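You operate a simulated robot arm through the tools that you are given. There is no shell and no other tool.

You run a simulated robot arm. Do the job below in one go: nothing can be reset, and whatever is moved stays where it is left.

JOB
Blow the wet can dry, then stand it in the white tray.
Fine: it stands in the yellow holder; blue switch on, hold the white button till the drops are gone, blue switch off again. Set down upright: what you pick out.

It is judged by the outcome, as a careful person would: the job done as asked, and still so three seconds after it is handed in. It fails if anything else is knocked over, pushed out of place, dropped, spilled or broken.

ROBOT AND FRAMES
A 7-joint arm with a two-finger parallel gripper, fixed in place. Base frame: the origin is on the floor under the middle of its stand, x ahead of it, y to its left, z up. Units: m, degrees, N and s.
It reaches about 1.046 m from its shoulder. Its first joint turns from -166.0 to 166.0 degrees. Payload 1.57 kg.
Tool frame: the origin (TCP) lies between the finger pads and is the grasp point; the fingertips stand 0.03 m ahead of it; z points along the fingers, y is the line along which they close. The gripper opens to 0.08 m. The fingers are 0.017 m wide and 0.012 m thick; the gripper's body (0.04 by 0.082 m) begins 0.08 m behind the TCP.
Orientation is that of the tool frame in the base frame, as a unit quaternion [x, y, z, w]. With the fingers straight down and closing along the base's y, the tool's x points along the base's -x, its y along +y and its z along -z.

CONTROLS
- The arm moves only by the tool play_rows. Its argument "commands" is one flat list of numbers, 6 for each row, row after row: the shift along the tool's x, y, z in units of 30 mm (1.0 is 30 mm), then the turn, a rotation vector about the tool's x, y, z in units of 8 degrees (1.0 is 8 degrees). In form: [tx, ty, tz, ax, ay, az, tx, ty, tz, ax, ay, az, ...]. A call has 1 to 20 rows; each row shifts and turns the commanded pose from where the row before left it, along the tool's axes as they then stand. "hand" is the closure in counts, from 0 (fully open) to 255 (shut), set as the call begins (left out, the last holds). A call with a number of a shift or a turn outside -1 to 1 is refused whole. A row lasts 0.2 s, in which the tool goes at most 0.05 m and 8.6 degrees; a call with a longer step from one row to the next is refused whole, and so is a gripper value outside its range. A pose out of reach is approached as far as the arm can. The call stops where the force on the tool passes 40 N (or 10 N more than at its start, if that is more) or the arm is blocked; 0.2 s more then pass. Each finger travels about 0.153 m/s and halts on what it meets, pressing with about 28 N; the grip force reading is that of the motor and also rises with nothing between the fingers. The clock runs only during rows and for 0.2 s after the last one: add rows that do not move to give the fingers time. The reply holds the time, the measured pose of the TCP, the force on the tool along the base axes, the opening and the grip force, in the units named above and with some noise, with the torque about the TCP (base axes, N m) and any sound that the robot's microphone picked up.
- Cameras (640 x 400 px; columns grow to the right, rows downward): "scene" is fixed at [0.4007, 0.6491, 1.4949]; the picture's right is [-0.80, -0.60, 0.00], its down [-0.51, 0.68, -0.52] and it looks along [0.31, -0.41, -0.86] (base axes); focal length 222 px, centre (320, 200). "wrist" rides on the gripper at [0.072, -0.007, -0.122] in the tool frame; the picture's right is [0.09, 1.00, 0.00], its down [-0.84, 0.08, -0.54] and it looks along [-0.54, 0.05, 0.84] (tool axes); focal length 238 px, centre (320, 200). There is no depth. A picture from a camera that has moved, and an enlarged one, comes with that camera's place and axes in the base frame and with its lens.
- camera(camera): a new picture of that camera. It takes no simulated time.
- enlarge(camera, box): a new picture of the part [left, top, right, bottom] of that camera's present view, enlarged. It takes no simulated time.
- job_done(): hands the job in; it is judged then, once.

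Nothing tells you positions but the pictures and the camera data. Unless the task says otherwise, let go and move clear before handing in.

The tools are called after "Request:" as name(argument=value, ...) on one line, values as JSON. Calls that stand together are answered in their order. play_rows: Moves the arm, as the interface text tells. Its arguments: {"type":"object","properties":{"commands":{"type":"array","items":{"type":"number"}},"hand":{"type":"number"}},"required":["commands"]} The other tools are called the same way: camera (camera) takes a picture; enlarge (camera, box) takes an enlarged picture of a part of a camera's view; job_done () hands the job in.

At the start:

```text
t: 0.0
position: [0.4885, 0.3035, 1.2186]
orientation: [0.0, 1.0, 0.001, 0.0]
wrist_force: [0.4, -0.3, 0.1]
torque: [0.0, 0.01, 0.0]
opening: 0.08
grasp_force: 0.0
```

scene: 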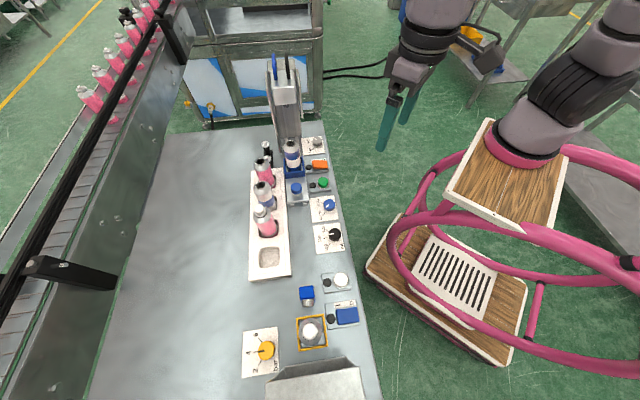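
wrist: 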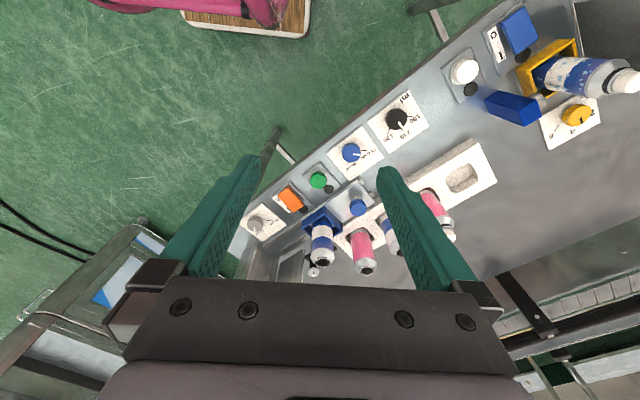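

I see a bench with a row of controls, a white tray with bottles or cans, and a yellow holder near the bottom of the scene view. I'll enlarge the views before moving anything.

Request:
enlarge(camera="scene", box=[230, 260, 390, 400])

Request:
enlarge(camera="scene", box=[230, 120, 370, 290])

Request:
enlarge(camera="wrist", box=[430, 0, 640, 160])

Request:
enlarge(camera="wrist", box=[230, 80, 500, 290])

```text
2.86 times, centred on (310, 330) of scene
camera zoom: at [0.4007, 0.6491, 1.4949], right [-0.8, -0.6, 0.0], down [-0.51, 0.68, -0.52], along [0.31, -0.41, -0.86], focal length 635 px, centre (349, -171)
```

zoom: 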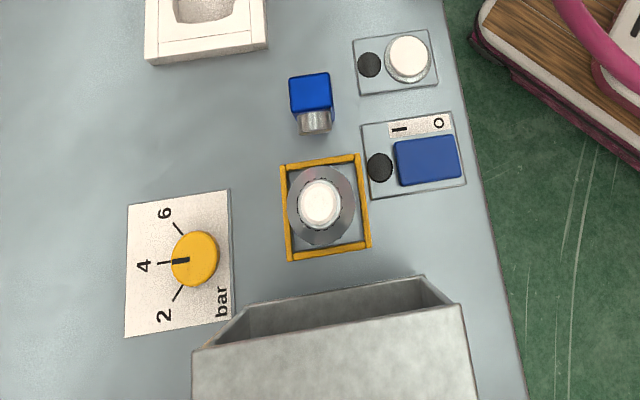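

```text
2.35 times, centred on (300, 205) of scene
camera zoom: at [0.4007, 0.6491, 1.4949], right [-0.8, -0.6, 0.0], down [-0.51, 0.68, -0.52], along [0.31, -0.41, -0.86], focal length 523 px, centre (367, 188)
```

zoom: 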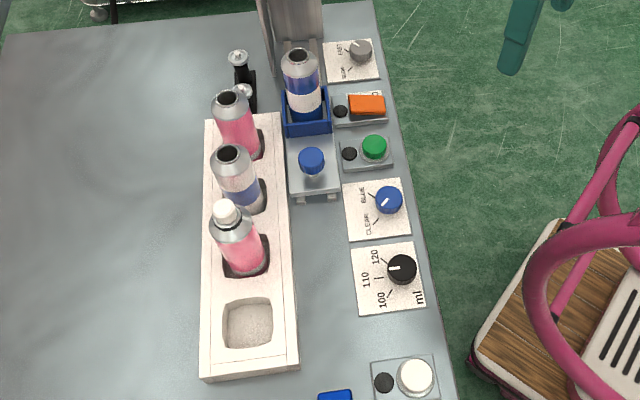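

```text
2.50 times, centred on (535, 80) of wrist
camera zoom: at [0.415, 0.2977, 1.3412], right [-0.09, 1.0, 0.0], down [0.84, 0.08, 0.54], along [0.54, 0.05, -0.84], focal length 596 px, centre (-218, 500)
```

zoom: 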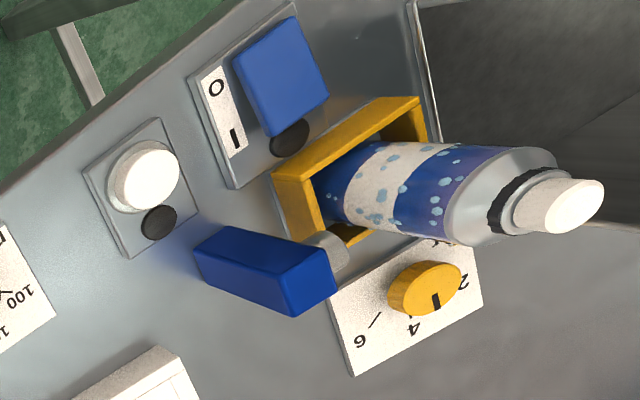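

```text
1.90 times, centred on (365, 185) of wrist
camera zoom: at [0.415, 0.2977, 1.3412], right [-0.09, 1.0, 0.0], down [0.84, 0.08, 0.54], along [0.54, 0.05, -0.84], focal length 454 px, centre (234, 229)
```

zoom: 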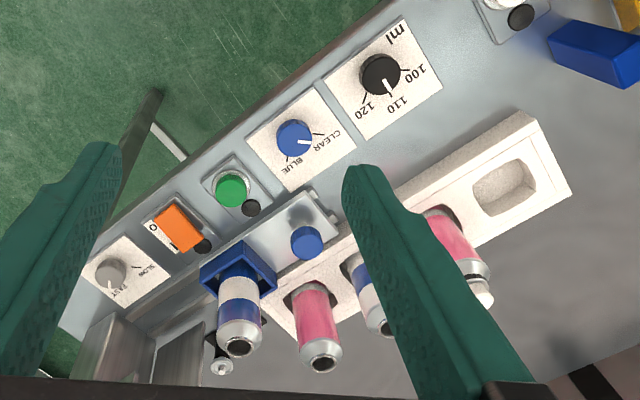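

I can place the main things roughly. The wet capped can is in the yellow holder near (0.42, 0.66), with its top at about z 1.045. The blue rocker is near (0.37, 0.58), the white button near (0.43, 0.53), and the empty tray slot is at the holder end. I'll move the wrist camera closer, staying high, to refine this.

Request:
play_rows(commands=[0.66, 0.9, 0.41, 0, 0, 0, 0.66, 0.9, 0.41, 0, 0, 0, 0.66, 0.9, 0.41, 0, 0, 0, 0.66, 0.9, 0.41, 0, 0, 0, 0.66, 0.9, 0.41, 0, 0, 0, 0.66, 0.9, 0.41, 0, 0, 0, 0.66, 0.9, 0.41, 0, 0, 0, 0.66, 0.9, 0.41, 0, 0, 0, 0, 0, 0, 0, 0, 0], hand=0)

Request:
camera(camera="wrist")

Request:
camera(camera="scene")

```text
t: 2.0
position: [0.3289, 0.5198, 1.1219]
orientation: [0.0, 1.0, 0.0, 0.0]
wrist_force: [1.1, -0.4, 0.2]
torque: [-0.02, 0.0, 0.01]
opening: 0.0796
grasp_force: 0.1
```

```text
taken
camera wrist: at [0.2567, 0.514, 1.2434], right [-0.09, 1.0, 0.0], down [0.84, 0.08, 0.54], along [0.54, 0.05, -0.84], focal length 238 px, centre (320, 200)
```

wrist: 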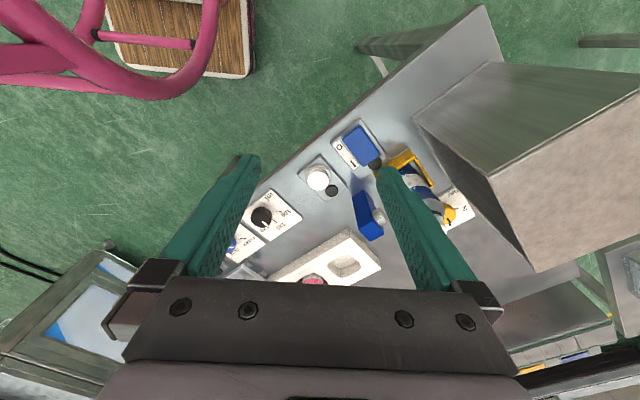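

```text
taken
```

scene: 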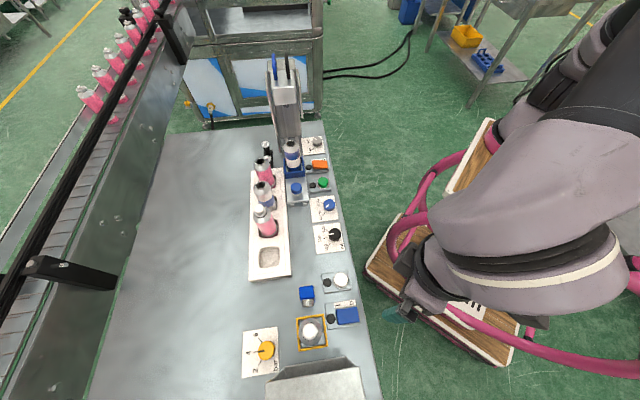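

The view is clear, and there is a tall bin just past the holder. I'll enlarge the region around the holder, switch and bin.

Request:
enlarge(camera="wrist", box=[290, 60, 530, 290])

Request:
enlarge(camera="scene", box=[230, 280, 390, 400])

Request:
enlarge(camera="wrist", box=[390, 0, 640, 300])

```text
1.74 times, centred on (410, 175) of wrist
camera zoom: at [0.2567, 0.514, 1.2434], right [-0.09, 1.0, 0.0], down [0.84, 0.08, 0.54], along [0.54, 0.05, -0.84], focal length 414 px, centre (164, 244)
```

zoom: 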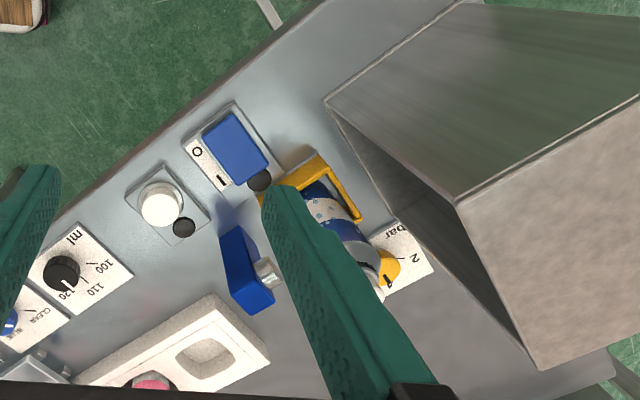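

```text
3.33 times, centred on (310, 340) of scene
camera zoom: at [0.4007, 0.6491, 1.4949], right [-0.8, -0.6, 0.0], down [-0.51, 0.68, -0.52], along [0.31, -0.41, -0.86], focal length 741 px, centre (353, -267)
```

zoom: 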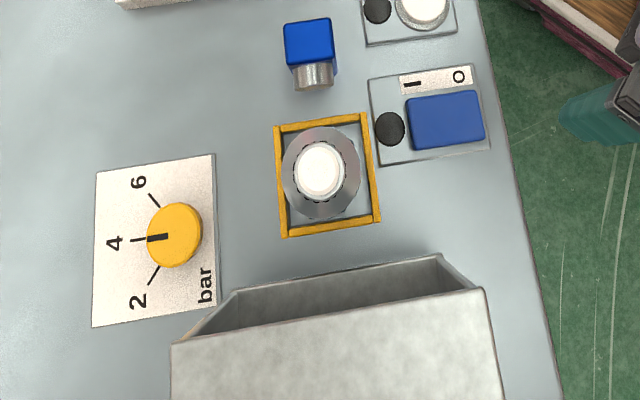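

```text
1.33 times, centred on (515, 150) of wrist
camera zoom: at [0.2567, 0.514, 1.2434], right [-0.09, 1.0, 0.0], down [0.84, 0.08, 0.54], along [0.54, 0.05, -0.84], focal length 318 px, centre (60, 267)
```

zoom: 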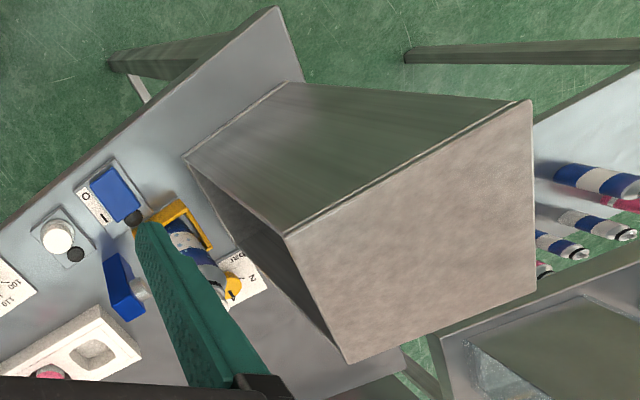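

The table axes sit at 45° in base. The rocker's I (on) side is the far end by the lamp, around (0.383, 0.595), and the tall hood past the holder tops out at about z 1.087. I'll close the fingers, turn to line up with the panel, and come to a hover over the I side.

Request:
play_rows(commands=[0, 0, 0, 0, 0, -0.9375, 0, 0, 0, 0, 0, -0.9375, 0, 0, 0, 0, 0, -0.9375, 0, 0, 0, 0, 0, -0.9375, 0, 0, 0, 0, 0, -0.9375, 0, 0, 0, 0, 0, -0.9375, -0.605, 0.1, 0.7, 0, 0, 0, -0.605, 0.1, 0.7, 0, 0, 0, -0.605, 0.1, 0.7, 0, 0, 0, -0.605, 0.1, 0.7, 0, 0, 0, -0.605, 0.1, 0.7, 0, 0, 0, 0, 0, 0, 0, 0, 0], hand=255)

Request:
camera(camera="wrist")

Request:
camera(camera="scene")

```text
t: 4.6
position: [0.3821, 0.5936, 1.017]
orientation: [-0.382, 0.924, 0.0, 0.0]
wrist_force: [-0.2, 1.0, 0.2]
torque: [0.04, -0.01, 0.02]
opening: 0.0
grasp_force: 21.9
```

```text
taken
camera wrist: at [0.3366, 0.5392, 1.138], right [-0.77, 0.64, 0.0], down [0.54, 0.65, 0.54], along [0.35, 0.42, -0.84], focal length 238 px, centre (320, 200)
```

wrist: 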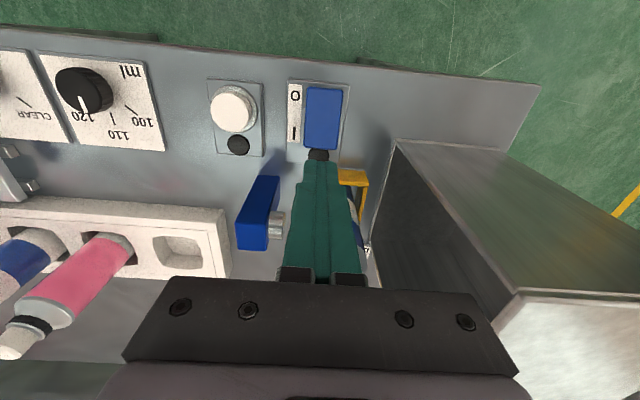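

```text
taken
```

scene: 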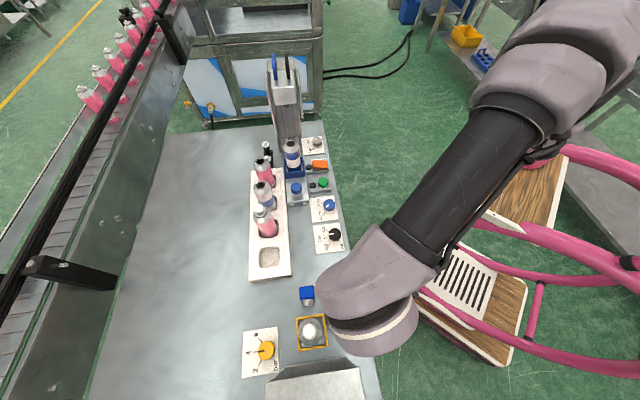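

The fingertips hover right over the rocker's far half. I'll zoom in to see which end is raised before pressing.

Request:
enlarge(camera="wrist", box=[200, 70, 400, 270])

```text
2.00 times, centred on (300, 170) of wrist
camera zoom: at [0.3366, 0.5392, 1.138], right [-0.77, 0.64, 0.0], down [0.54, 0.65, 0.54], along [0.35, 0.42, -0.84], focal length 477 px, centre (360, 260)
```

zoom: 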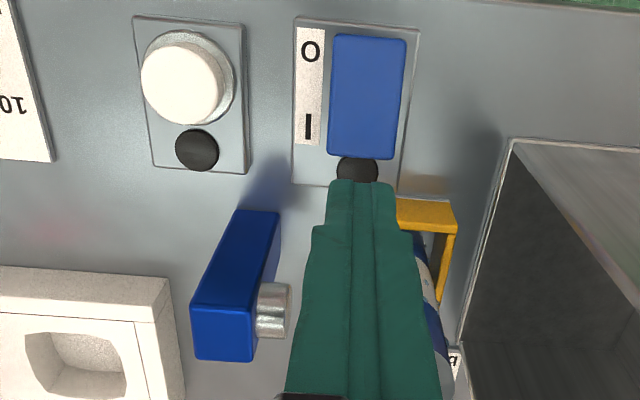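

The I end is under the fingers and raised, with the lamp dark. I'll descend most of the way, then go in small steps until contact.

Request:
play_rows(commands=[0, 0.05, 0.5, 0, 0, 0, 0, 0, 0.5, 0, 0, 0, 0, 0, 0.4, 0, 0, 0, 0, 0, 0, 0, 0, 0])

Request:
enlarge(camera="wrist", box=[220, 50, 420, 250])

```text
t: 5.6
position: [0.3802, 0.5953, 0.9728]
orientation: [-0.383, 0.924, -0.001, 0.001]
wrist_force: [-0.1, -0.1, -0.2]
torque: [-0.01, 0.02, 0.04]
opening: 0.0
grasp_force: 21.7
```

```text
2.00 times, centred on (320, 150) of wrist
camera zoom: at [0.3345, 0.5406, 1.0955], right [-0.77, 0.64, 0.0], down [0.54, 0.65, 0.54], along [0.35, 0.42, -0.84], focal length 477 px, centre (320, 300)
```

zoom: 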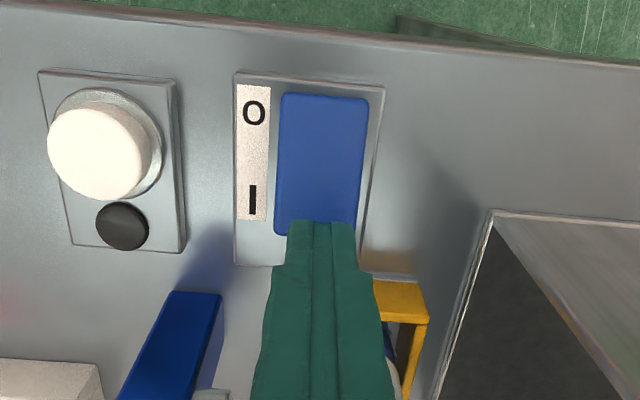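

Fingertips are at about z 0.943, just above the rocker's I end. I'll creep down.

Request:
play_rows(commands=[0, 0, 0.1, 0, 0, 0, 0, 0, 0.1, 0, 0, 0, 0, 0, 0.1, 0, 0, 0, 0, 0, 0.1, 0, 0, 0, 0, 0, 0, 0, 0, 0])

```text
t: 6.8
position: [0.3819, 0.5951, 0.9613]
orientation: [-0.382, 0.924, 0.0, 0.0]
wrist_force: [-0.5, 0.1, 0.2]
torque: [-0.07, 0.01, -0.01]
opening: 0.0001
grasp_force: 21.3
```

Request:
play_rows(commands=[0, 0, 0.1, 0, 0, 0, 0, 0, 0.1, 0, 0, 0, 0, 0, 0, 0, 0, 0])

Request:
enlarge(camera="wrist", box=[220, 50, 420, 250])

```text
t: 7.6
position: [0.3818, 0.5955, 0.9556]
orientation: [-0.382, 0.924, 0.0, 0.0]
wrist_force: [-1.2, 0.7, 0.5]
torque: [0.01, 0.03, 0.0]
opening: 0.0
grasp_force: 21.0
```

```text
2.00 times, centred on (320, 150) of wrist
camera zoom: at [0.3345, 0.5406, 1.0772], right [-0.77, 0.64, 0.0], down [0.54, 0.65, 0.54], along [0.35, 0.42, -0.84], focal length 477 px, centre (320, 300)
```

zoom: 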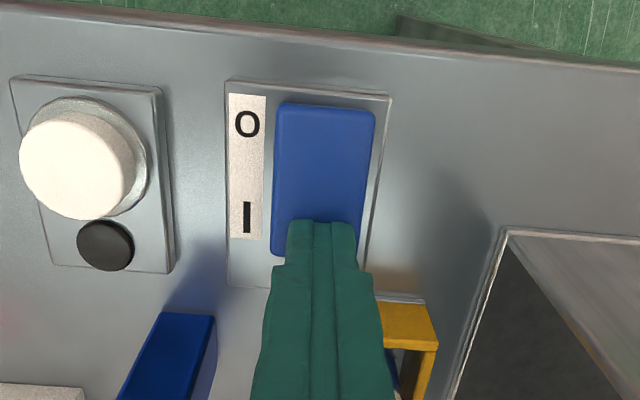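

No contact yet with the tips at about 0.9256. I'll keep creeping down.

Request:
play_rows(commands=[0, 0, 0.1, 0, 0, 0, 0, 0, 0.1, 0, 0, 0, 0, 0, 0, 0, 0, 0])

Request:
enlarge(camera="wrist", box=[220, 50, 420, 250])

```text
t: 8.4
position: [0.3817, 0.598, 0.9533]
orientation: [-0.382, 0.924, 0.001, 0.001]
wrist_force: [0.1, -3.4, 28.9]
torque: [-0.25, 0.13, -0.03]
opening: 0.0
grasp_force: 21.4
```

```text
2.00 times, centred on (320, 150) of wrist
camera zoom: at [0.3345, 0.5407, 1.0737], right [-0.77, 0.64, 0.0], down [0.54, 0.64, 0.55], along [0.35, 0.42, -0.84], focal length 477 px, centre (320, 300)
```

zoom: 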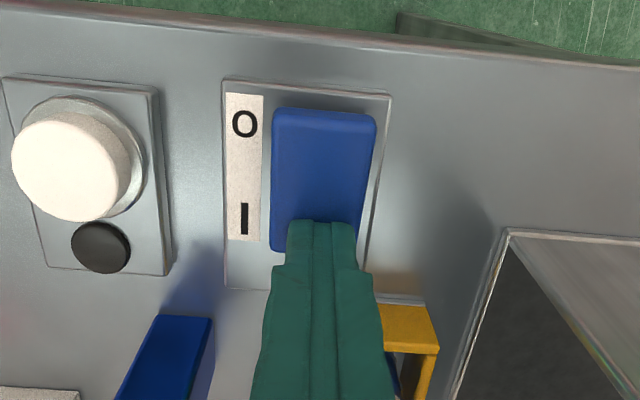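

I got 29 N of contact and the rocker looks tipped, with the O end raised. I'll lift off and check the lamp.

Request:
play_rows(commands=[0, 0, -0.5, 0, 0, 0, 0, 0, -0.5, 0, 0, 0, -0.5, 0, -0.5, 0, 0, 0, -0.5, 0, -0.5, 0, 0, 0, 0, 0, 0, 0, 0, 0])

Request:
enlarge(camera="wrist", box=[220, 50, 420, 250])

Request:
enlarge(camera="scene", box=[270, 260, 390, 360])

```text
t: 9.6
position: [0.4011, 0.6162, 1.0105]
orientation: [-0.383, 0.924, 0.0, 0.0]
wrist_force: [-0.5, -0.6, -0.5]
torque: [0.0, -0.02, 0.02]
opening: 0.0
grasp_force: 20.8
```

```text
2.00 times, centred on (320, 150) of wrist
camera zoom: at [0.3552, 0.5613, 1.1317], right [-0.77, 0.64, 0.0], down [0.54, 0.65, 0.54], along [0.35, 0.42, -0.84], focal length 477 px, centre (320, 300)
```

zoom: 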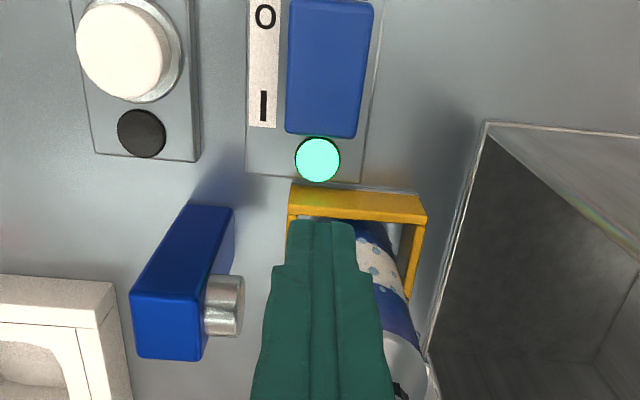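

```text
4.00 times, centred on (330, 310) of scene
camera zoom: at [0.4007, 0.6491, 1.4949], right [-0.8, -0.6, 0.0], down [-0.51, 0.68, -0.52], along [0.31, -0.41, -0.86], focal length 889 px, centre (280, -240)
```

zoom: 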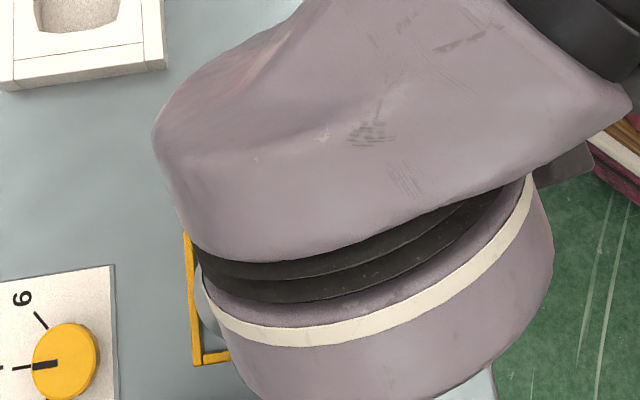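

The lamp is lit, so the switch is on. Next I'll back off toward the panel edge, move along to the white button at about (0.429, 0.527), and turn so the wrist camera keeps the can in view.

Request:
play_rows(commands=[0.75, 0, -0.33, 0, 0, 0, 0.75, 0, -0.33, 0, 0, 0, 0, -0.69, 0, 0, 0, 0, 0, -0.69, 0, 0, 0, 0, 0, -0.69, 0, 0, 0, 0, 0, -0.69, 0, 0, 0, 0, 0, 0, 0, 0, 0, 0.9375, 0, 0, 0, 0, 0, 0.9375, 0, 0, 0, 0, 0, 0.9375, 0, 0, 0, 0, 0, 0.9375, 0, 0, 0, 0, 0, 0.9375, 0, 0, 0, 0, 0, 0.9375, 0, 0, 0, 0, 0, 0])

Request:
camera(camera="wrist")

```text
t: 12.4
position: [0.4296, 0.5275, 1.0304]
orientation: [0.001, 1.0, 0.0, 0.0]
wrist_force: [-0.2, -0.6, 0.6]
torque: [-0.02, 0.01, -0.01]
opening: 0.0
grasp_force: 21.4
```

```text
taken
camera wrist: at [0.357, 0.5203, 1.1518], right [-0.09, 1.0, 0.0], down [0.84, 0.08, 0.54], along [0.54, 0.05, -0.84], focal length 238 px, centre (320, 200)
```

wrist: 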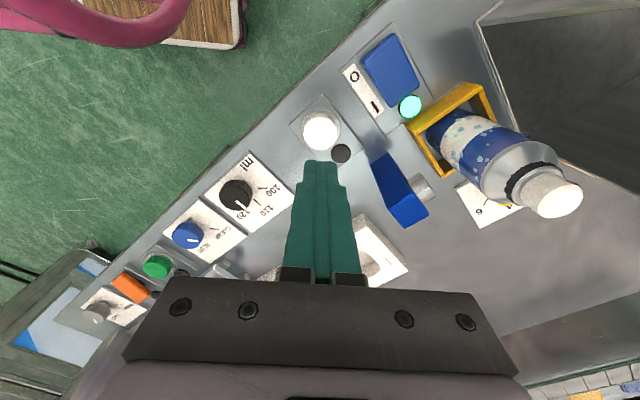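

Now I'm directly above the white button, with the wet can visible on the right. I'll descend to just above the button.

Request:
play_rows(commands=[0.07, 0, 0.5, 0, 0, 0, 0, 0, 0.5, 0, 0, 0, 0, 0, 0.5, 0, 0, 0, 0, 0, 0.5, 0, 0, 0, 0, 0, 0.3, 0, 0, 0, 0, 0, 0, 0, 0, 0])

Request:
camera(camera="wrist")

```text
t: 13.8
position: [0.426, 0.5258, 0.9602]
orientation: [0.0, 1.0, -0.001, 0.0]
wrist_force: [-0.1, -0.1, 0.0]
torque: [-0.02, -0.02, 0.03]
opening: 0.0
grasp_force: 21.4
```

```text
taken
camera wrist: at [0.3543, 0.5203, 1.0825], right [-0.09, 1.0, 0.0], down [0.84, 0.08, 0.54], along [0.54, 0.05, -0.84], focal length 238 px, centre (320, 200)
```

wrist: 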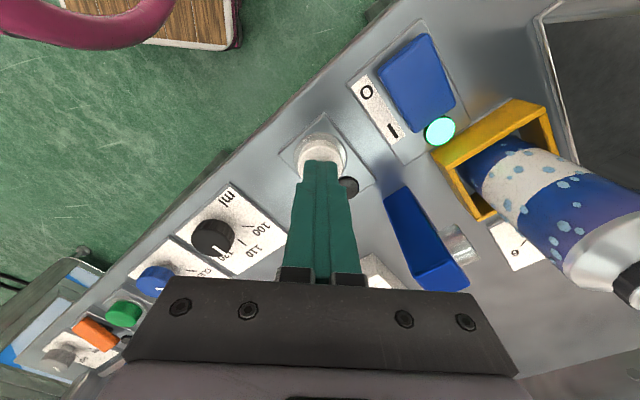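

The drops show clearly in this view. I'll creep down onto the button.

Request:
play_rows(commands=[0, 0, 0.1, 0, 0, 0, 0, 0, 0.1, 0, 0, 0, 0, 0, 0.1, 0, 0, 0, 0, 0, 0, 0, 0, 0])

Request:
camera(camera="wrist")

```text
t: 14.8
position: [0.4274, 0.5257, 0.9519]
orientation: [0.001, 1.0, -0.001, 0.0]
wrist_force: [-0.3, 0.3, 1.1]
torque: [0.02, 0.02, -0.03]
opening: 0.0004
grasp_force: 21.7
```

```text
taken
camera wrist: at [0.3548, 0.5201, 1.074], right [-0.09, 1.0, 0.0], down [0.84, 0.08, 0.54], along [0.54, 0.05, -0.84], focal length 238 px, centre (320, 200)
```

wrist: 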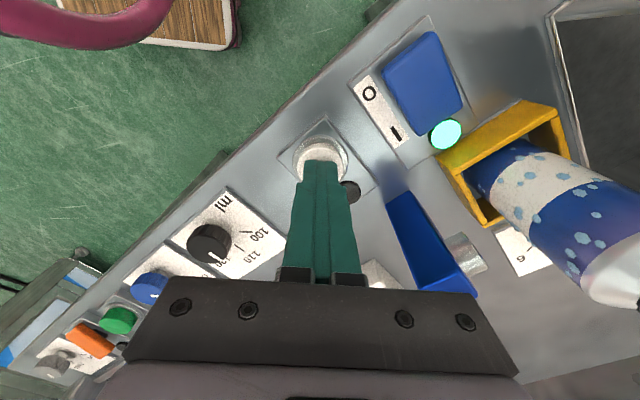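

Request:
play_rows(commands=[0, 0, 0.1, 0, 0, 0, 0, 0, 0.1, 0, 0, 0, 0, 0, 0, 0, 0, 0])

Request:
enlarge(camera="wrist", box=[280, 80, 640, 320])

```text
t: 15.6
position: [0.428, 0.5268, 0.9484]
orientation: [0.0, 1.0, 0.001, 0.0]
wrist_force: [0.0, -1.4, 15.4]
torque: [-0.07, 0.03, -0.05]
opening: 0.0
grasp_force: 21.0
heard: click
```

```text
1.67 times, centred on (460, 200) of wrist
camera zoom: at [0.3547, 0.5199, 1.0686], right [-0.09, 1.0, 0.0], down [0.84, 0.08, 0.54], along [0.54, 0.05, -0.84], focal length 397 px, centre (87, 200)
```

zoom: 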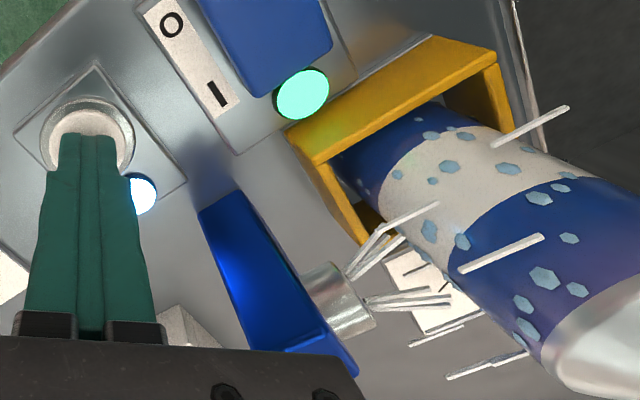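

A click, the button's lamp is lit, and air is blowing from the nozzle. I'll hold here and watch the drops.

Request:
play_rows(commands=[0, 0, 0, 0, 0, 0, 0, 0, 0, 0, 0, 0, 0, 0, 0, 0, 0, 0, 0, 0, 0, 0, 0, 0, 0, 0, 0, 0, 0, 0])

Request:
enlarge(camera="wrist", box=[280, 80, 640, 320])

```text
t: 16.8
position: [0.4267, 0.5259, 0.9457]
orientation: [0.0, 1.0, 0.001, 0.001]
wrist_force: [2.1, 4.2, 19.9]
torque: [0.07, -0.09, -0.01]
opening: 0.0002
grasp_force: 20.6
```

```text
1.67 times, centred on (460, 200) of wrist
camera zoom: at [0.3547, 0.5199, 1.0682], right [-0.09, 1.0, 0.0], down [0.84, 0.08, 0.54], along [0.54, 0.05, -0.84], focal length 397 px, centre (87, 200)
```

zoom: 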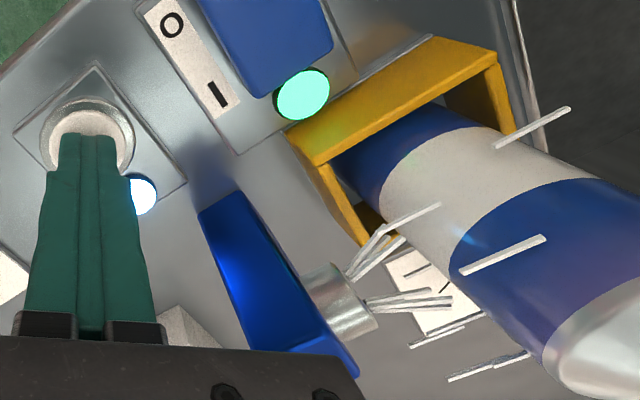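

The drops on the side I can see are gone. I'll check from the scene camera while still holding.

Request:
enlarge(camera="scene", box=[270, 270, 370, 370])

Request:
camera(camera="wrist")

```text
4.00 times, centred on (320, 320) of scene
camera zoom: at [0.4007, 0.6491, 1.4949], right [-0.8, -0.6, 0.0], down [-0.51, 0.68, -0.52], along [0.31, -0.41, -0.86], focal length 889 px, centre (320, -280)
```

zoom: 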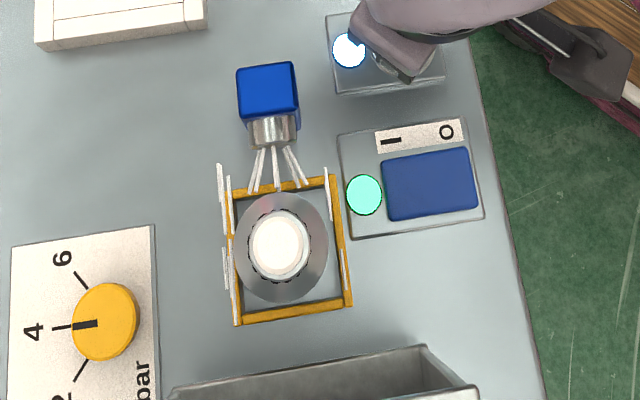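

```text
taken
camera wrist: at [0.3547, 0.5199, 1.0682], right [-0.09, 1.0, 0.0], down [0.84, 0.08, 0.54], along [0.54, 0.05, -0.84], focal length 238 px, centre (320, 200)
```

wrist: 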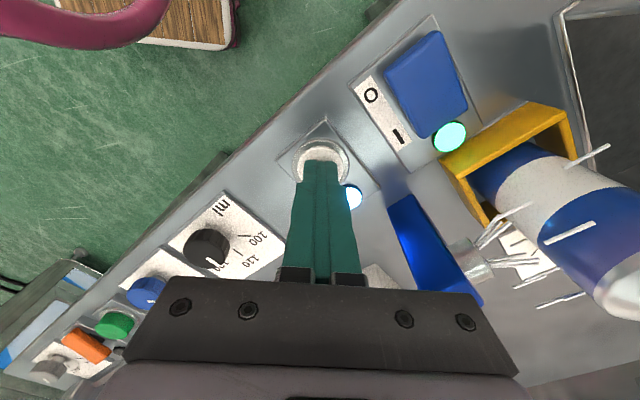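

Nothing wet is visible from either camera. I'll hold a moment longer for certainty, then lift straight off the button.

Request:
play_rows(commands=[0, 0, 0, 0, 0, 0, 0, 0, 0, 0, 0, 0, 0, 0, 0, 0, 0, 0, 0, 0, -0.3, 0, 0, 0, 0, 0, -0.5, 0, 0, 0, 0, 0, -0.8, 0, 0, 0, 0, 0, -0.8, 0, 0, 0, 0, 0, -0.8, 0, 0, 0, 0, 0, -0.8, 0, 0, 0, 0, 0, 0, 0, 0, 0])

Request:
camera(camera="wrist")

Request:
enlarge(camera="scene", box=[270, 270, 370, 370])

```text
t: 19.0
position: [0.4266, 0.5257, 1.0645]
orientation: [0.0, 1.0, 0.0, 0.0]
wrist_force: [0.1, -0.6, 0.9]
torque: [-0.03, 0.05, 0.02]
opening: 0.0
grasp_force: 21.9
```

```text
taken
camera wrist: at [0.3547, 0.52, 1.1881], right [-0.09, 1.0, 0.0], down [0.84, 0.08, 0.54], along [0.54, 0.05, -0.84], focal length 238 px, centre (320, 200)
```

wrist: 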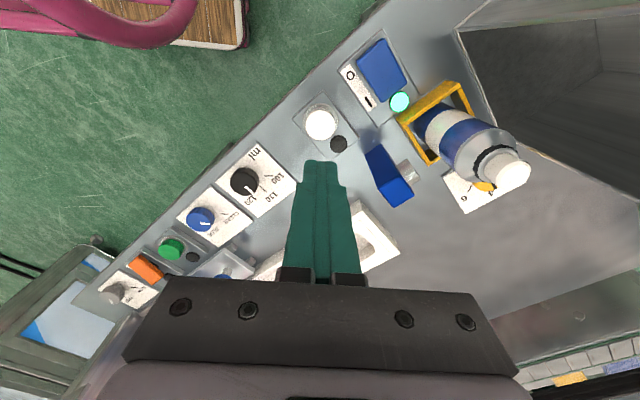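

```text
4.00 times, centred on (320, 320) of scene
camera zoom: at [0.4007, 0.6491, 1.4949], right [-0.8, -0.6, 0.0], down [-0.51, 0.68, -0.52], along [0.31, -0.41, -0.86], focal length 889 px, centre (320, -280)
```

zoom: 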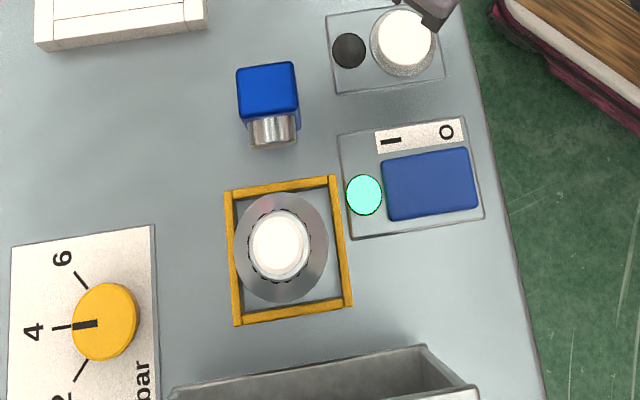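

Air has stopped and the button has sprung back. Next I'll switch the blue rocker off by pressing its O end at about (0.358, 0.571).

Request:
play_rows(commands=[0.764, 0.507, 0, 0, 0, 0, 0.764, 0.507, 0, 0, 0, 0, 0.764, 0.507, 0, 0, 0, 0, 0, 0, 0, 0, 0, -0.9375, 0, 0, 0, 0, 0, -0.9375, 0, 0, 0, 0, 0, -0.9375, 0, 0, 0, 0, 0, -0.9375, 0, 0, 0, 0, 0, -0.9375, 0, 0, 0, 0, 0, -0.9375, 0, 0, 0.55, 0, 0, 0, 0, 0, 0.55, 0, 0, 0, 0, 0, 0.55, 0, 0, 0, 0, 0, 0.55, 0, 0, 0, 0, 0, 0.55, 0, 0, 0, 0, 0, 0, 0, 0, 0])

Request:
enlarge(camera="wrist", box=[220, 50, 460, 290])

```text
t: 22.2
position: [0.3584, 0.5715, 0.9847]
orientation: [-0.383, 0.924, 0.0, 0.0]
wrist_force: [0.4, 0.2, -0.6]
torque: [0.04, 0.0, 0.03]
opening: 0.0
grasp_force: 20.9
```

```text
1.67 times, centred on (340, 170) of wrist
camera zoom: at [0.3122, 0.5165, 1.1048], right [-0.77, 0.64, 0.0], down [0.54, 0.65, 0.54], along [0.35, 0.42, -0.84], focal length 397 px, centre (287, 250)
```

zoom: 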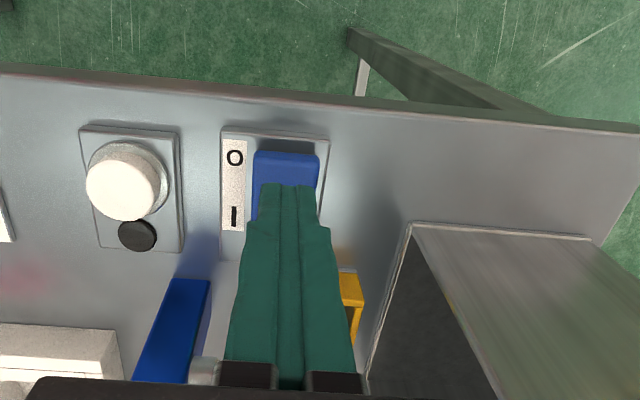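

Tips are over the O half. I'll descend with small steps.

Request:
play_rows(commands=[0, 0, 0.3, 0, 0, 0, 0, 0, 0.3, 0, 0, 0, 0, 0, 0.1, 0, 0, 0, 0, 0, 0.1, 0, 0, 0, 0, 0, 0.1, 0, 0, 0, 0, 0, 0, 0, 0, 0])

Request:
enlarge(camera="wrist", box=[220, 50, 460, 290])

```text
t: 23.6
position: [0.3587, 0.5736, 0.9564]
orientation: [-0.383, 0.924, 0.0, 0.0]
wrist_force: [-0.5, 0.2, 0.1]
torque: [-0.05, -0.02, 0.03]
opening: 0.0
grasp_force: 21.4
```

```text
1.67 times, centred on (340, 170) of wrist
camera zoom: at [0.3115, 0.5171, 1.0781], right [-0.77, 0.64, 0.0], down [0.54, 0.65, 0.54], along [0.35, 0.42, -0.84], focal length 397 px, centre (287, 250)
```

zoom: 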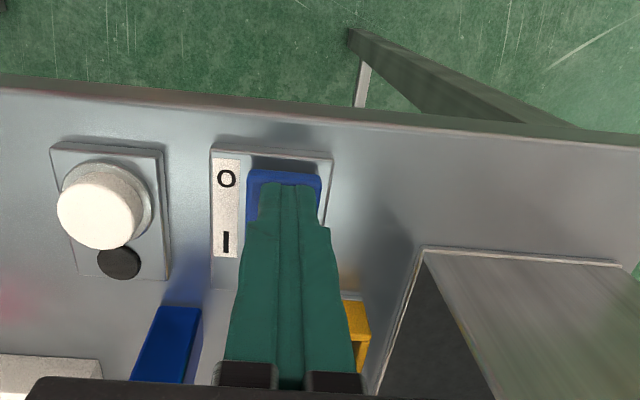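

Request:
play_rows(commands=[0, 0, 0.1, 0, 0, 0, 0, 0, 0.1, 0, 0, 0, 0, 0, 0, 0, 0, 0])

Request:
enlarge(camera="wrist", box=[220, 50, 460, 290])

```text
t: 24.4
position: [0.359, 0.5718, 0.9519]
orientation: [-0.383, 0.924, 0.001, 0.0]
wrist_force: [-0.6, -7.6, 20.7]
torque: [-0.14, -0.13, 0.13]
opening: 0.0002
grasp_force: 20.9
```

```text
1.67 times, centred on (340, 170) of wrist
camera zoom: at [0.3115, 0.5164, 1.0736], right [-0.77, 0.64, 0.0], down [0.54, 0.65, 0.54], along [0.35, 0.42, -0.84], focal length 397 px, centre (287, 250)
```

zoom: 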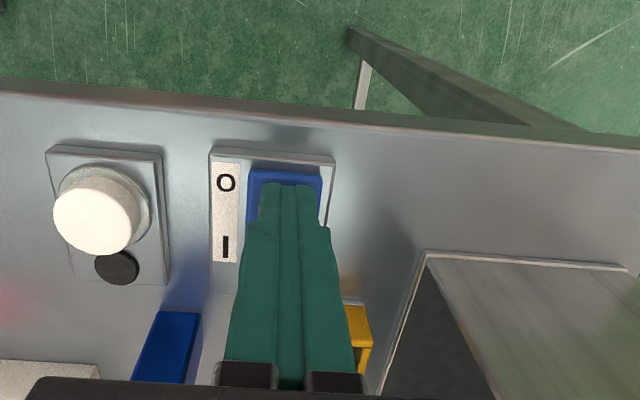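

Contact is at 21 N, but I can't yet tell if it has flipped. I'll press slightly further, then lift and check the lamp.

Request:
play_rows(commands=[0, 0, 0.05, 0, 0, 0, 0, 0, 0, 0, 0, 0])

Request:
play_rows(commands=[0, 0, -0.4, 0, 0, 0, 0, 0, -0.8, 0, 0, 0, 0, 0, -0.8, 0, 0, 0, 0, 0, -0.8, 0, 0, 0, 0, 0, 0, 0, 0, 0])

Request:
enlarge(camera="wrist", box=[220, 50, 460, 290])

Request:
enlarge(camera="scene", box=[270, 250, 390, 370])

```text
t: 24.9
position: [0.3579, 0.5726, 0.9523]
orientation: [-0.383, 0.924, 0.002, 0.002]
wrist_force: [-1.4, -6.7, 12.4]
torque: [-0.14, -0.06, -0.08]
opening: 0.0
grasp_force: 21.5
stopped in row 2: the force on the tool passed its limit at 42 N (the readings are from after the stop); the commanded pose is now the measured one
```

```text
t: 26.1
position: [0.3579, 0.5724, 1.0358]
orientation: [-0.383, 0.924, 0.001, 0.0]
wrist_force: [1.0, 0.6, -0.5]
torque: [0.02, -0.01, -0.02]
opening: 0.0
grasp_force: 20.9
```

```text
1.67 times, centred on (340, 170) of wrist
camera zoom: at [0.3117, 0.5173, 1.1566], right [-0.77, 0.64, 0.0], down [0.54, 0.65, 0.54], along [0.35, 0.42, -0.84], focal length 397 px, centre (287, 250)
```

zoom: 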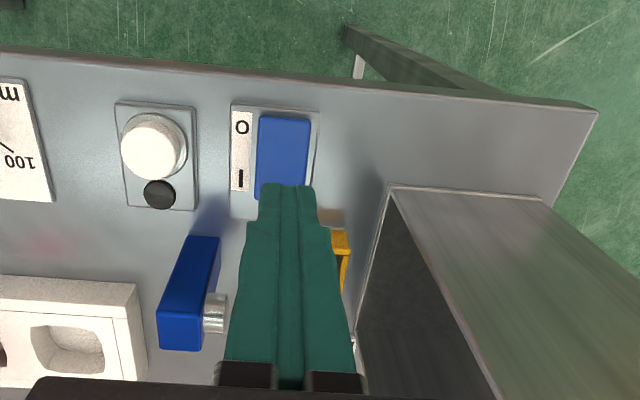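

```text
3.33 times, centred on (330, 310) of scene
camera zoom: at [0.4007, 0.6491, 1.4949], right [-0.8, -0.6, 0.0], down [-0.51, 0.68, -0.52], along [0.31, -0.41, -0.86], focal length 741 px, centre (287, -167)
```

zoom: 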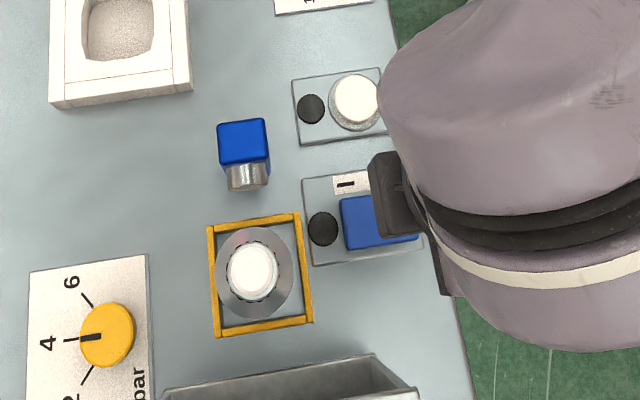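

Both lamps are dark, so the blower is off. Next I'll rise above the hood, open the fingers, and turn a further 90° so they close across the tray's width, with the camera on the nozzle side.

Request:
play_rows(commands=[0, 0, -0.96, 0, 0, 0, 0, 0, -0.96, 0, 0, 0, 0, 0, -0.96, 0, 0, 0, 0, 0, -0.96, 0, 0, 0, 0, 0, 0, 0, 0, -0.9375, 0, 0, 0, 0, 0, -0.9375, 0, 0, 0, 0, 0, -0.9375, 0, 0, 0, 0, 0, -0.9375, 0, 0, 0, 0, 0, -0.9375, 0, 0, 0, 0, 0, -0.9375, 0, 0, 0, 0, 0, -0.9375, 0, 0, 0, 0, 0, -0.9375, 0, 0, 0, 0, 0, -0.9375, 0, 0, 0, 0, 0, -0.9375, 0, 0, 0, 0, 0, -0.9375, 0, 0, 0, 0, 0, -0.9375, 0, 0, 0, 0, 0, 0], hand=0)

Request:
camera(camera="wrist")

Request:
camera(camera="scene")

```text
t: 29.7
position: [0.3578, 0.5721, 1.1504]
orientation: [0.924, -0.382, 0.0, -0.002]
wrist_force: [-0.5, 0.9, 0.3]
torque: [0.01, -0.01, 0.0]
opening: 0.08
grasp_force: 0.1
```

```text
taken
camera wrist: at [0.4134, 0.5263, 1.2719], right [-0.64, -0.77, 0.0], down [-0.65, 0.53, 0.54], along [-0.42, 0.35, -0.84], focal length 238 px, centre (320, 200)
```

wrist: 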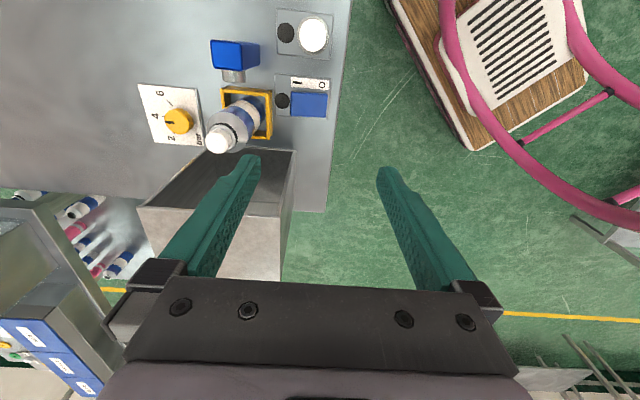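

```text
taken
```

scene: 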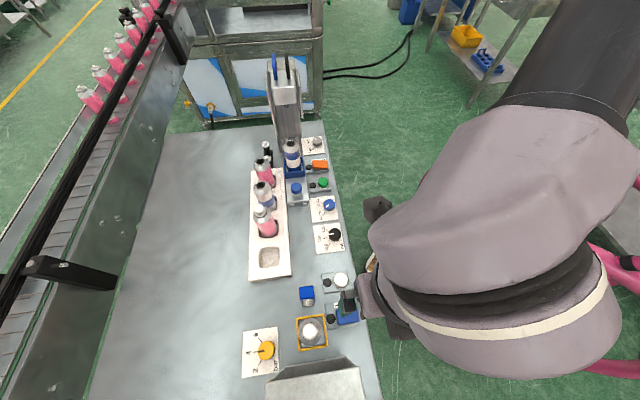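

The wrist reached the new yaw without trouble. I'll zoom on the can from this side to confirm it's dry and to measure it.

Request:
enlarge(camera="wrist", box=[180, 20, 340, 180])

```text
2.50 times, centred on (260, 100) of wrist
camera zoom: at [0.4134, 0.5263, 1.2719], right [-0.64, -0.77, 0.0], down [-0.65, 0.53, 0.54], along [-0.42, 0.35, -0.84], focal length 596 px, centre (470, 450)
```

zoom: 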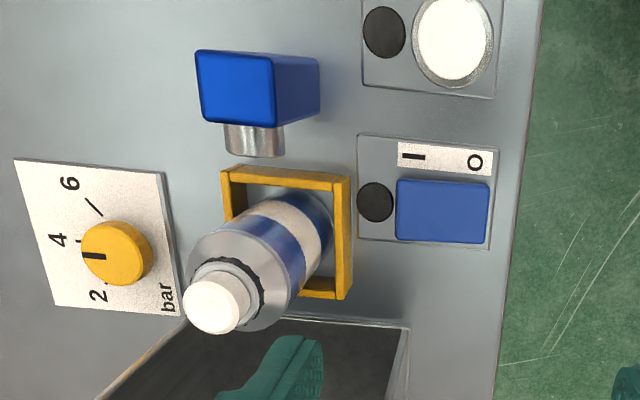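

The can is dry on this side too, with its body about 52 mm across and the holder top near z 0.923. I'll move to directly above it, staying high.

Request:
play_rows(commands=[-0.14, -0.85, 0, 0, 0, 0, -0.14, -0.85, 0, 0, 0, 0, -0.14, -0.85, 0, 0, 0, 0, -0.14, -0.85, 0, 0, 0, 0, 0, 0, 0, 0, 0, 0])

Request:
camera(camera="wrist")

Request:
enlarge(camera="scene", box=[220, 240, 420, 400])

```text
t: 30.9
position: [0.418, 0.6558, 1.1512]
orientation: [0.924, -0.383, 0.0, -0.002]
wrist_force: [0.5, 0.5, 1.0]
torque: [-0.02, 0.0, 0.02]
opening: 0.0799
grasp_force: 0.1
```

```text
taken
camera wrist: at [0.4735, 0.6097, 1.2722], right [-0.64, -0.77, 0.0], down [-0.65, 0.54, 0.54], along [-0.42, 0.35, -0.84], focal length 238 px, centre (320, 200)
```

wrist: 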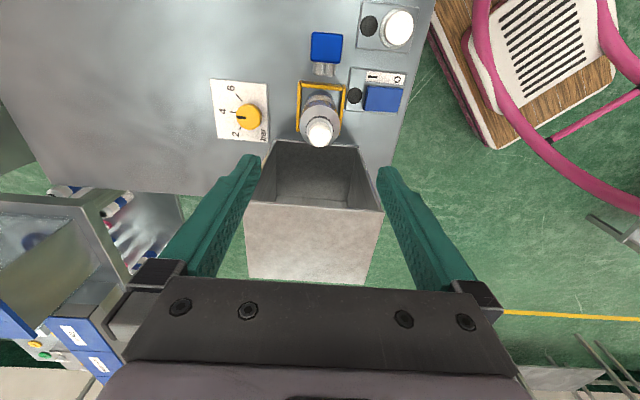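

```text
2.50 times, centred on (320, 320) of scene
camera zoom: at [0.4007, 0.6491, 1.4949], right [-0.8, -0.6, 0.0], down [-0.51, 0.68, -0.52], along [0.31, -0.41, -0.86], focal length 556 px, centre (320, -100)
```

zoom: 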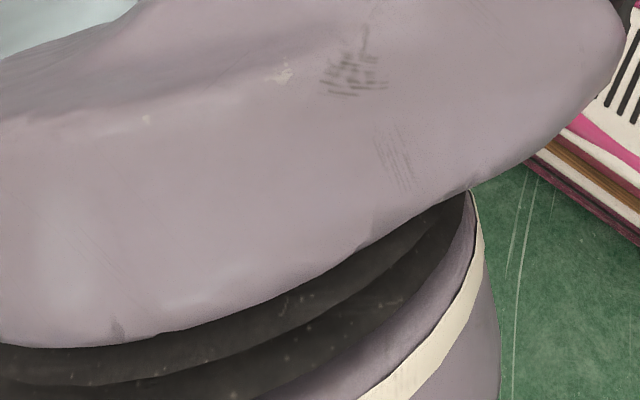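

The cap appears right on the tool axis. I'll zoom to confirm alignment before descending.

Request:
enlarge(camera="wrist", box=[260, 70, 380, 190])

```text
3.33 times, centred on (320, 130) of wrist
camera zoom: at [0.4735, 0.6097, 1.2722], right [-0.64, -0.77, 0.0], down [-0.65, 0.54, 0.54], along [-0.42, 0.35, -0.84], focal length 794 px, centre (320, 433)
```

zoom: 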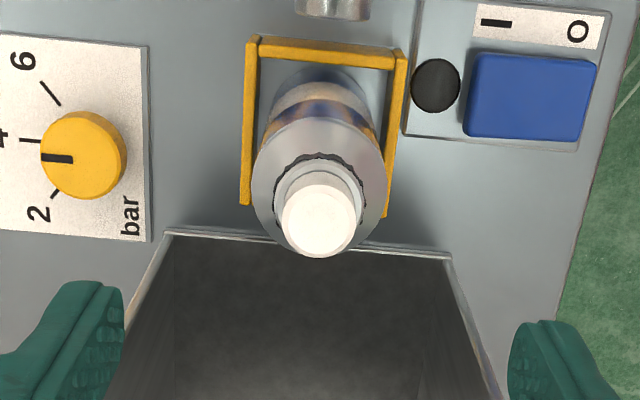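

The cap is centred to within about 1 mm. I'll descend part way, open, straddling the can, and check clearances.

Request:
play_rows(commands=[0, 0, 0.8, 0, 0, 0, 0, 0, 0.8, 0, 0, 0, 0, 0, 0.8, 0, 0, 0, 0, 0, 0.8, 0, 0, 0, 0, 0, 0.6, 0, 0, 0, 0, 0, 0, 0, 0, 0], hand=0)

Request:
camera(camera="wrist")

Request:
camera(camera="scene")

```text
t: 32.3
position: [0.4185, 0.6571, 1.0363]
orientation: [0.924, -0.383, 0.0, -0.001]
wrist_force: [-1.1, 0.3, 0.2]
torque: [-0.01, 0.01, 0.02]
opening: 0.08
grasp_force: 0.0
```

```text
taken
camera wrist: at [0.4734, 0.6107, 1.1576], right [-0.64, -0.77, 0.0], down [-0.65, 0.54, 0.54], along [-0.42, 0.35, -0.84], focal length 238 px, centre (320, 200)
```

wrist: 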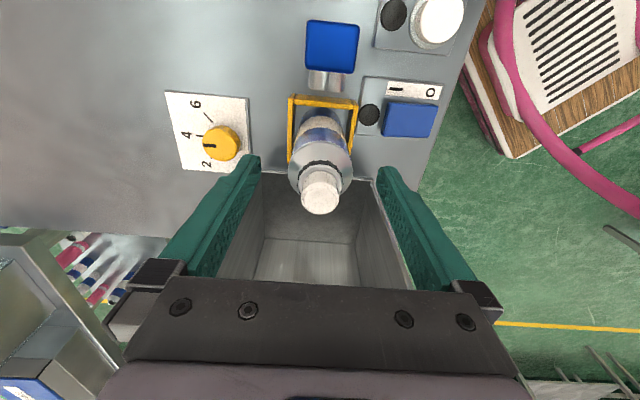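

```text
taken
```

scene: 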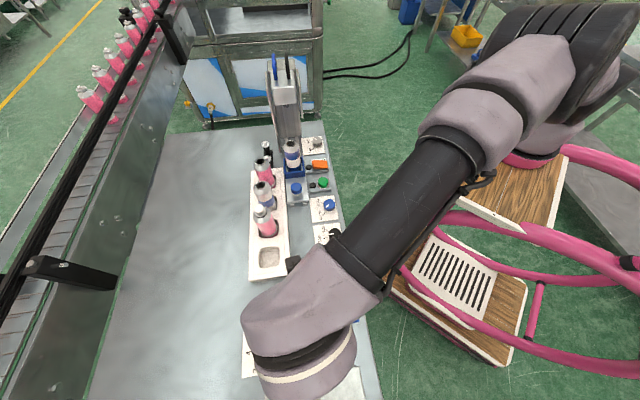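

Clearances look fine and the fingers straddle the can symmetrically. I'll descend to the grasp height of about z 0.986.

Request:
play_rows(commands=[0, 0, 0.4, 0, 0, 0, 0, 0, 0.4, 0, 0, 0, 0, 0, 0.4, 0, 0, 0, 0, 0, 0.45, 0, 0, 0, 0, 0, 0, 0, 0, 0], hand=0)

Request:
camera(camera="wrist")

```text
t: 33.5
position: [0.4185, 0.6566, 0.9877]
orientation: [0.924, -0.383, -0.001, -0.002]
wrist_force: [0.1, 0.6, 0.3]
torque: [-0.01, 0.03, 0.0]
opening: 0.0799
grasp_force: 0.0
```

```text
taken
camera wrist: at [0.4733, 0.6108, 1.1086], right [-0.64, -0.77, 0.0], down [-0.65, 0.54, 0.54], along [-0.42, 0.35, -0.84], focal length 238 px, centre (320, 200)
```

wrist: 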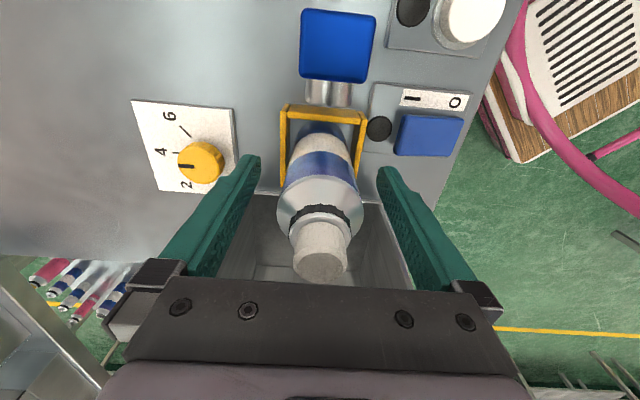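

The fingers are centred on the can's cylindrical body, well above the holder rim. I'll close the grip.

Request:
play_rows(commands=[0, 0, 0, 0, 0, 0, 0, 0, 0, 0, 0, 0, 0, 0, 0, 0, 0, 0, 0, 0, 0, 0, 0, 0], hand=255)

Request:
camera(camera="wrist")

```text
t: 34.5
position: [0.4176, 0.6562, 0.9873]
orientation: [0.924, -0.384, 0.0, -0.001]
wrist_force: [-0.1, -0.7, 0.2]
torque: [-0.08, 0.09, 0.01]
opening: 0.0443
grasp_force: 28.1
```

```text
taken
camera wrist: at [0.4733, 0.6107, 1.1085], right [-0.64, -0.77, 0.0], down [-0.65, 0.54, 0.54], along [-0.42, 0.35, -0.84], focal length 238 px, centre (320, 200)
```

wrist: 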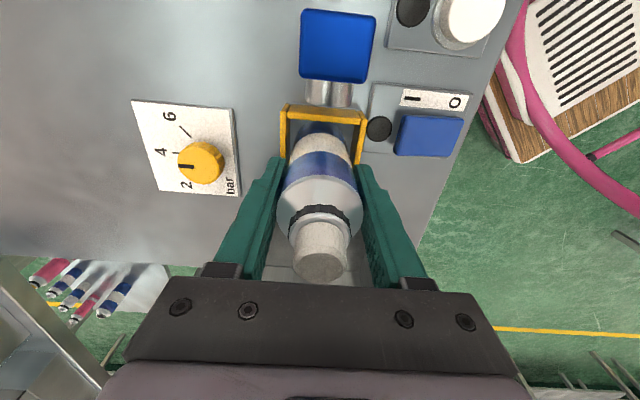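

The grip is firm at 44 mm. I'll lift slowly straight up and check it comes out cleanly.

Request:
play_rows(commands=[0, 0, -0.3, 0, 0, 0, 0, 0, -0.4, 0, 0, 0, 0, 0, -0.4, 0, 0, 0, 0, 0, -0.4, 0, 0, 0, 0, 0, 0, 0, 0, 0])

Request:
camera(camera="wrist")

```text
t: 35.7
position: [0.4191, 0.6572, 1.0321]
orientation: [0.924, -0.382, -0.001, -0.001]
wrist_force: [-0.2, 0.1, -1.0]
torque: [0.0, 0.0, 0.0]
opening: 0.044
grasp_force: 28.1
```

```text
taken
camera wrist: at [0.4737, 0.611, 1.1534], right [-0.64, -0.77, 0.0], down [-0.65, 0.54, 0.54], along [-0.42, 0.35, -0.84], focal length 238 px, centre (320, 200)
```

wrist: 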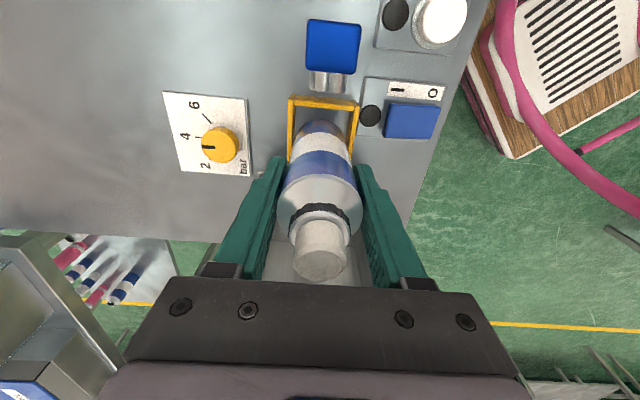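

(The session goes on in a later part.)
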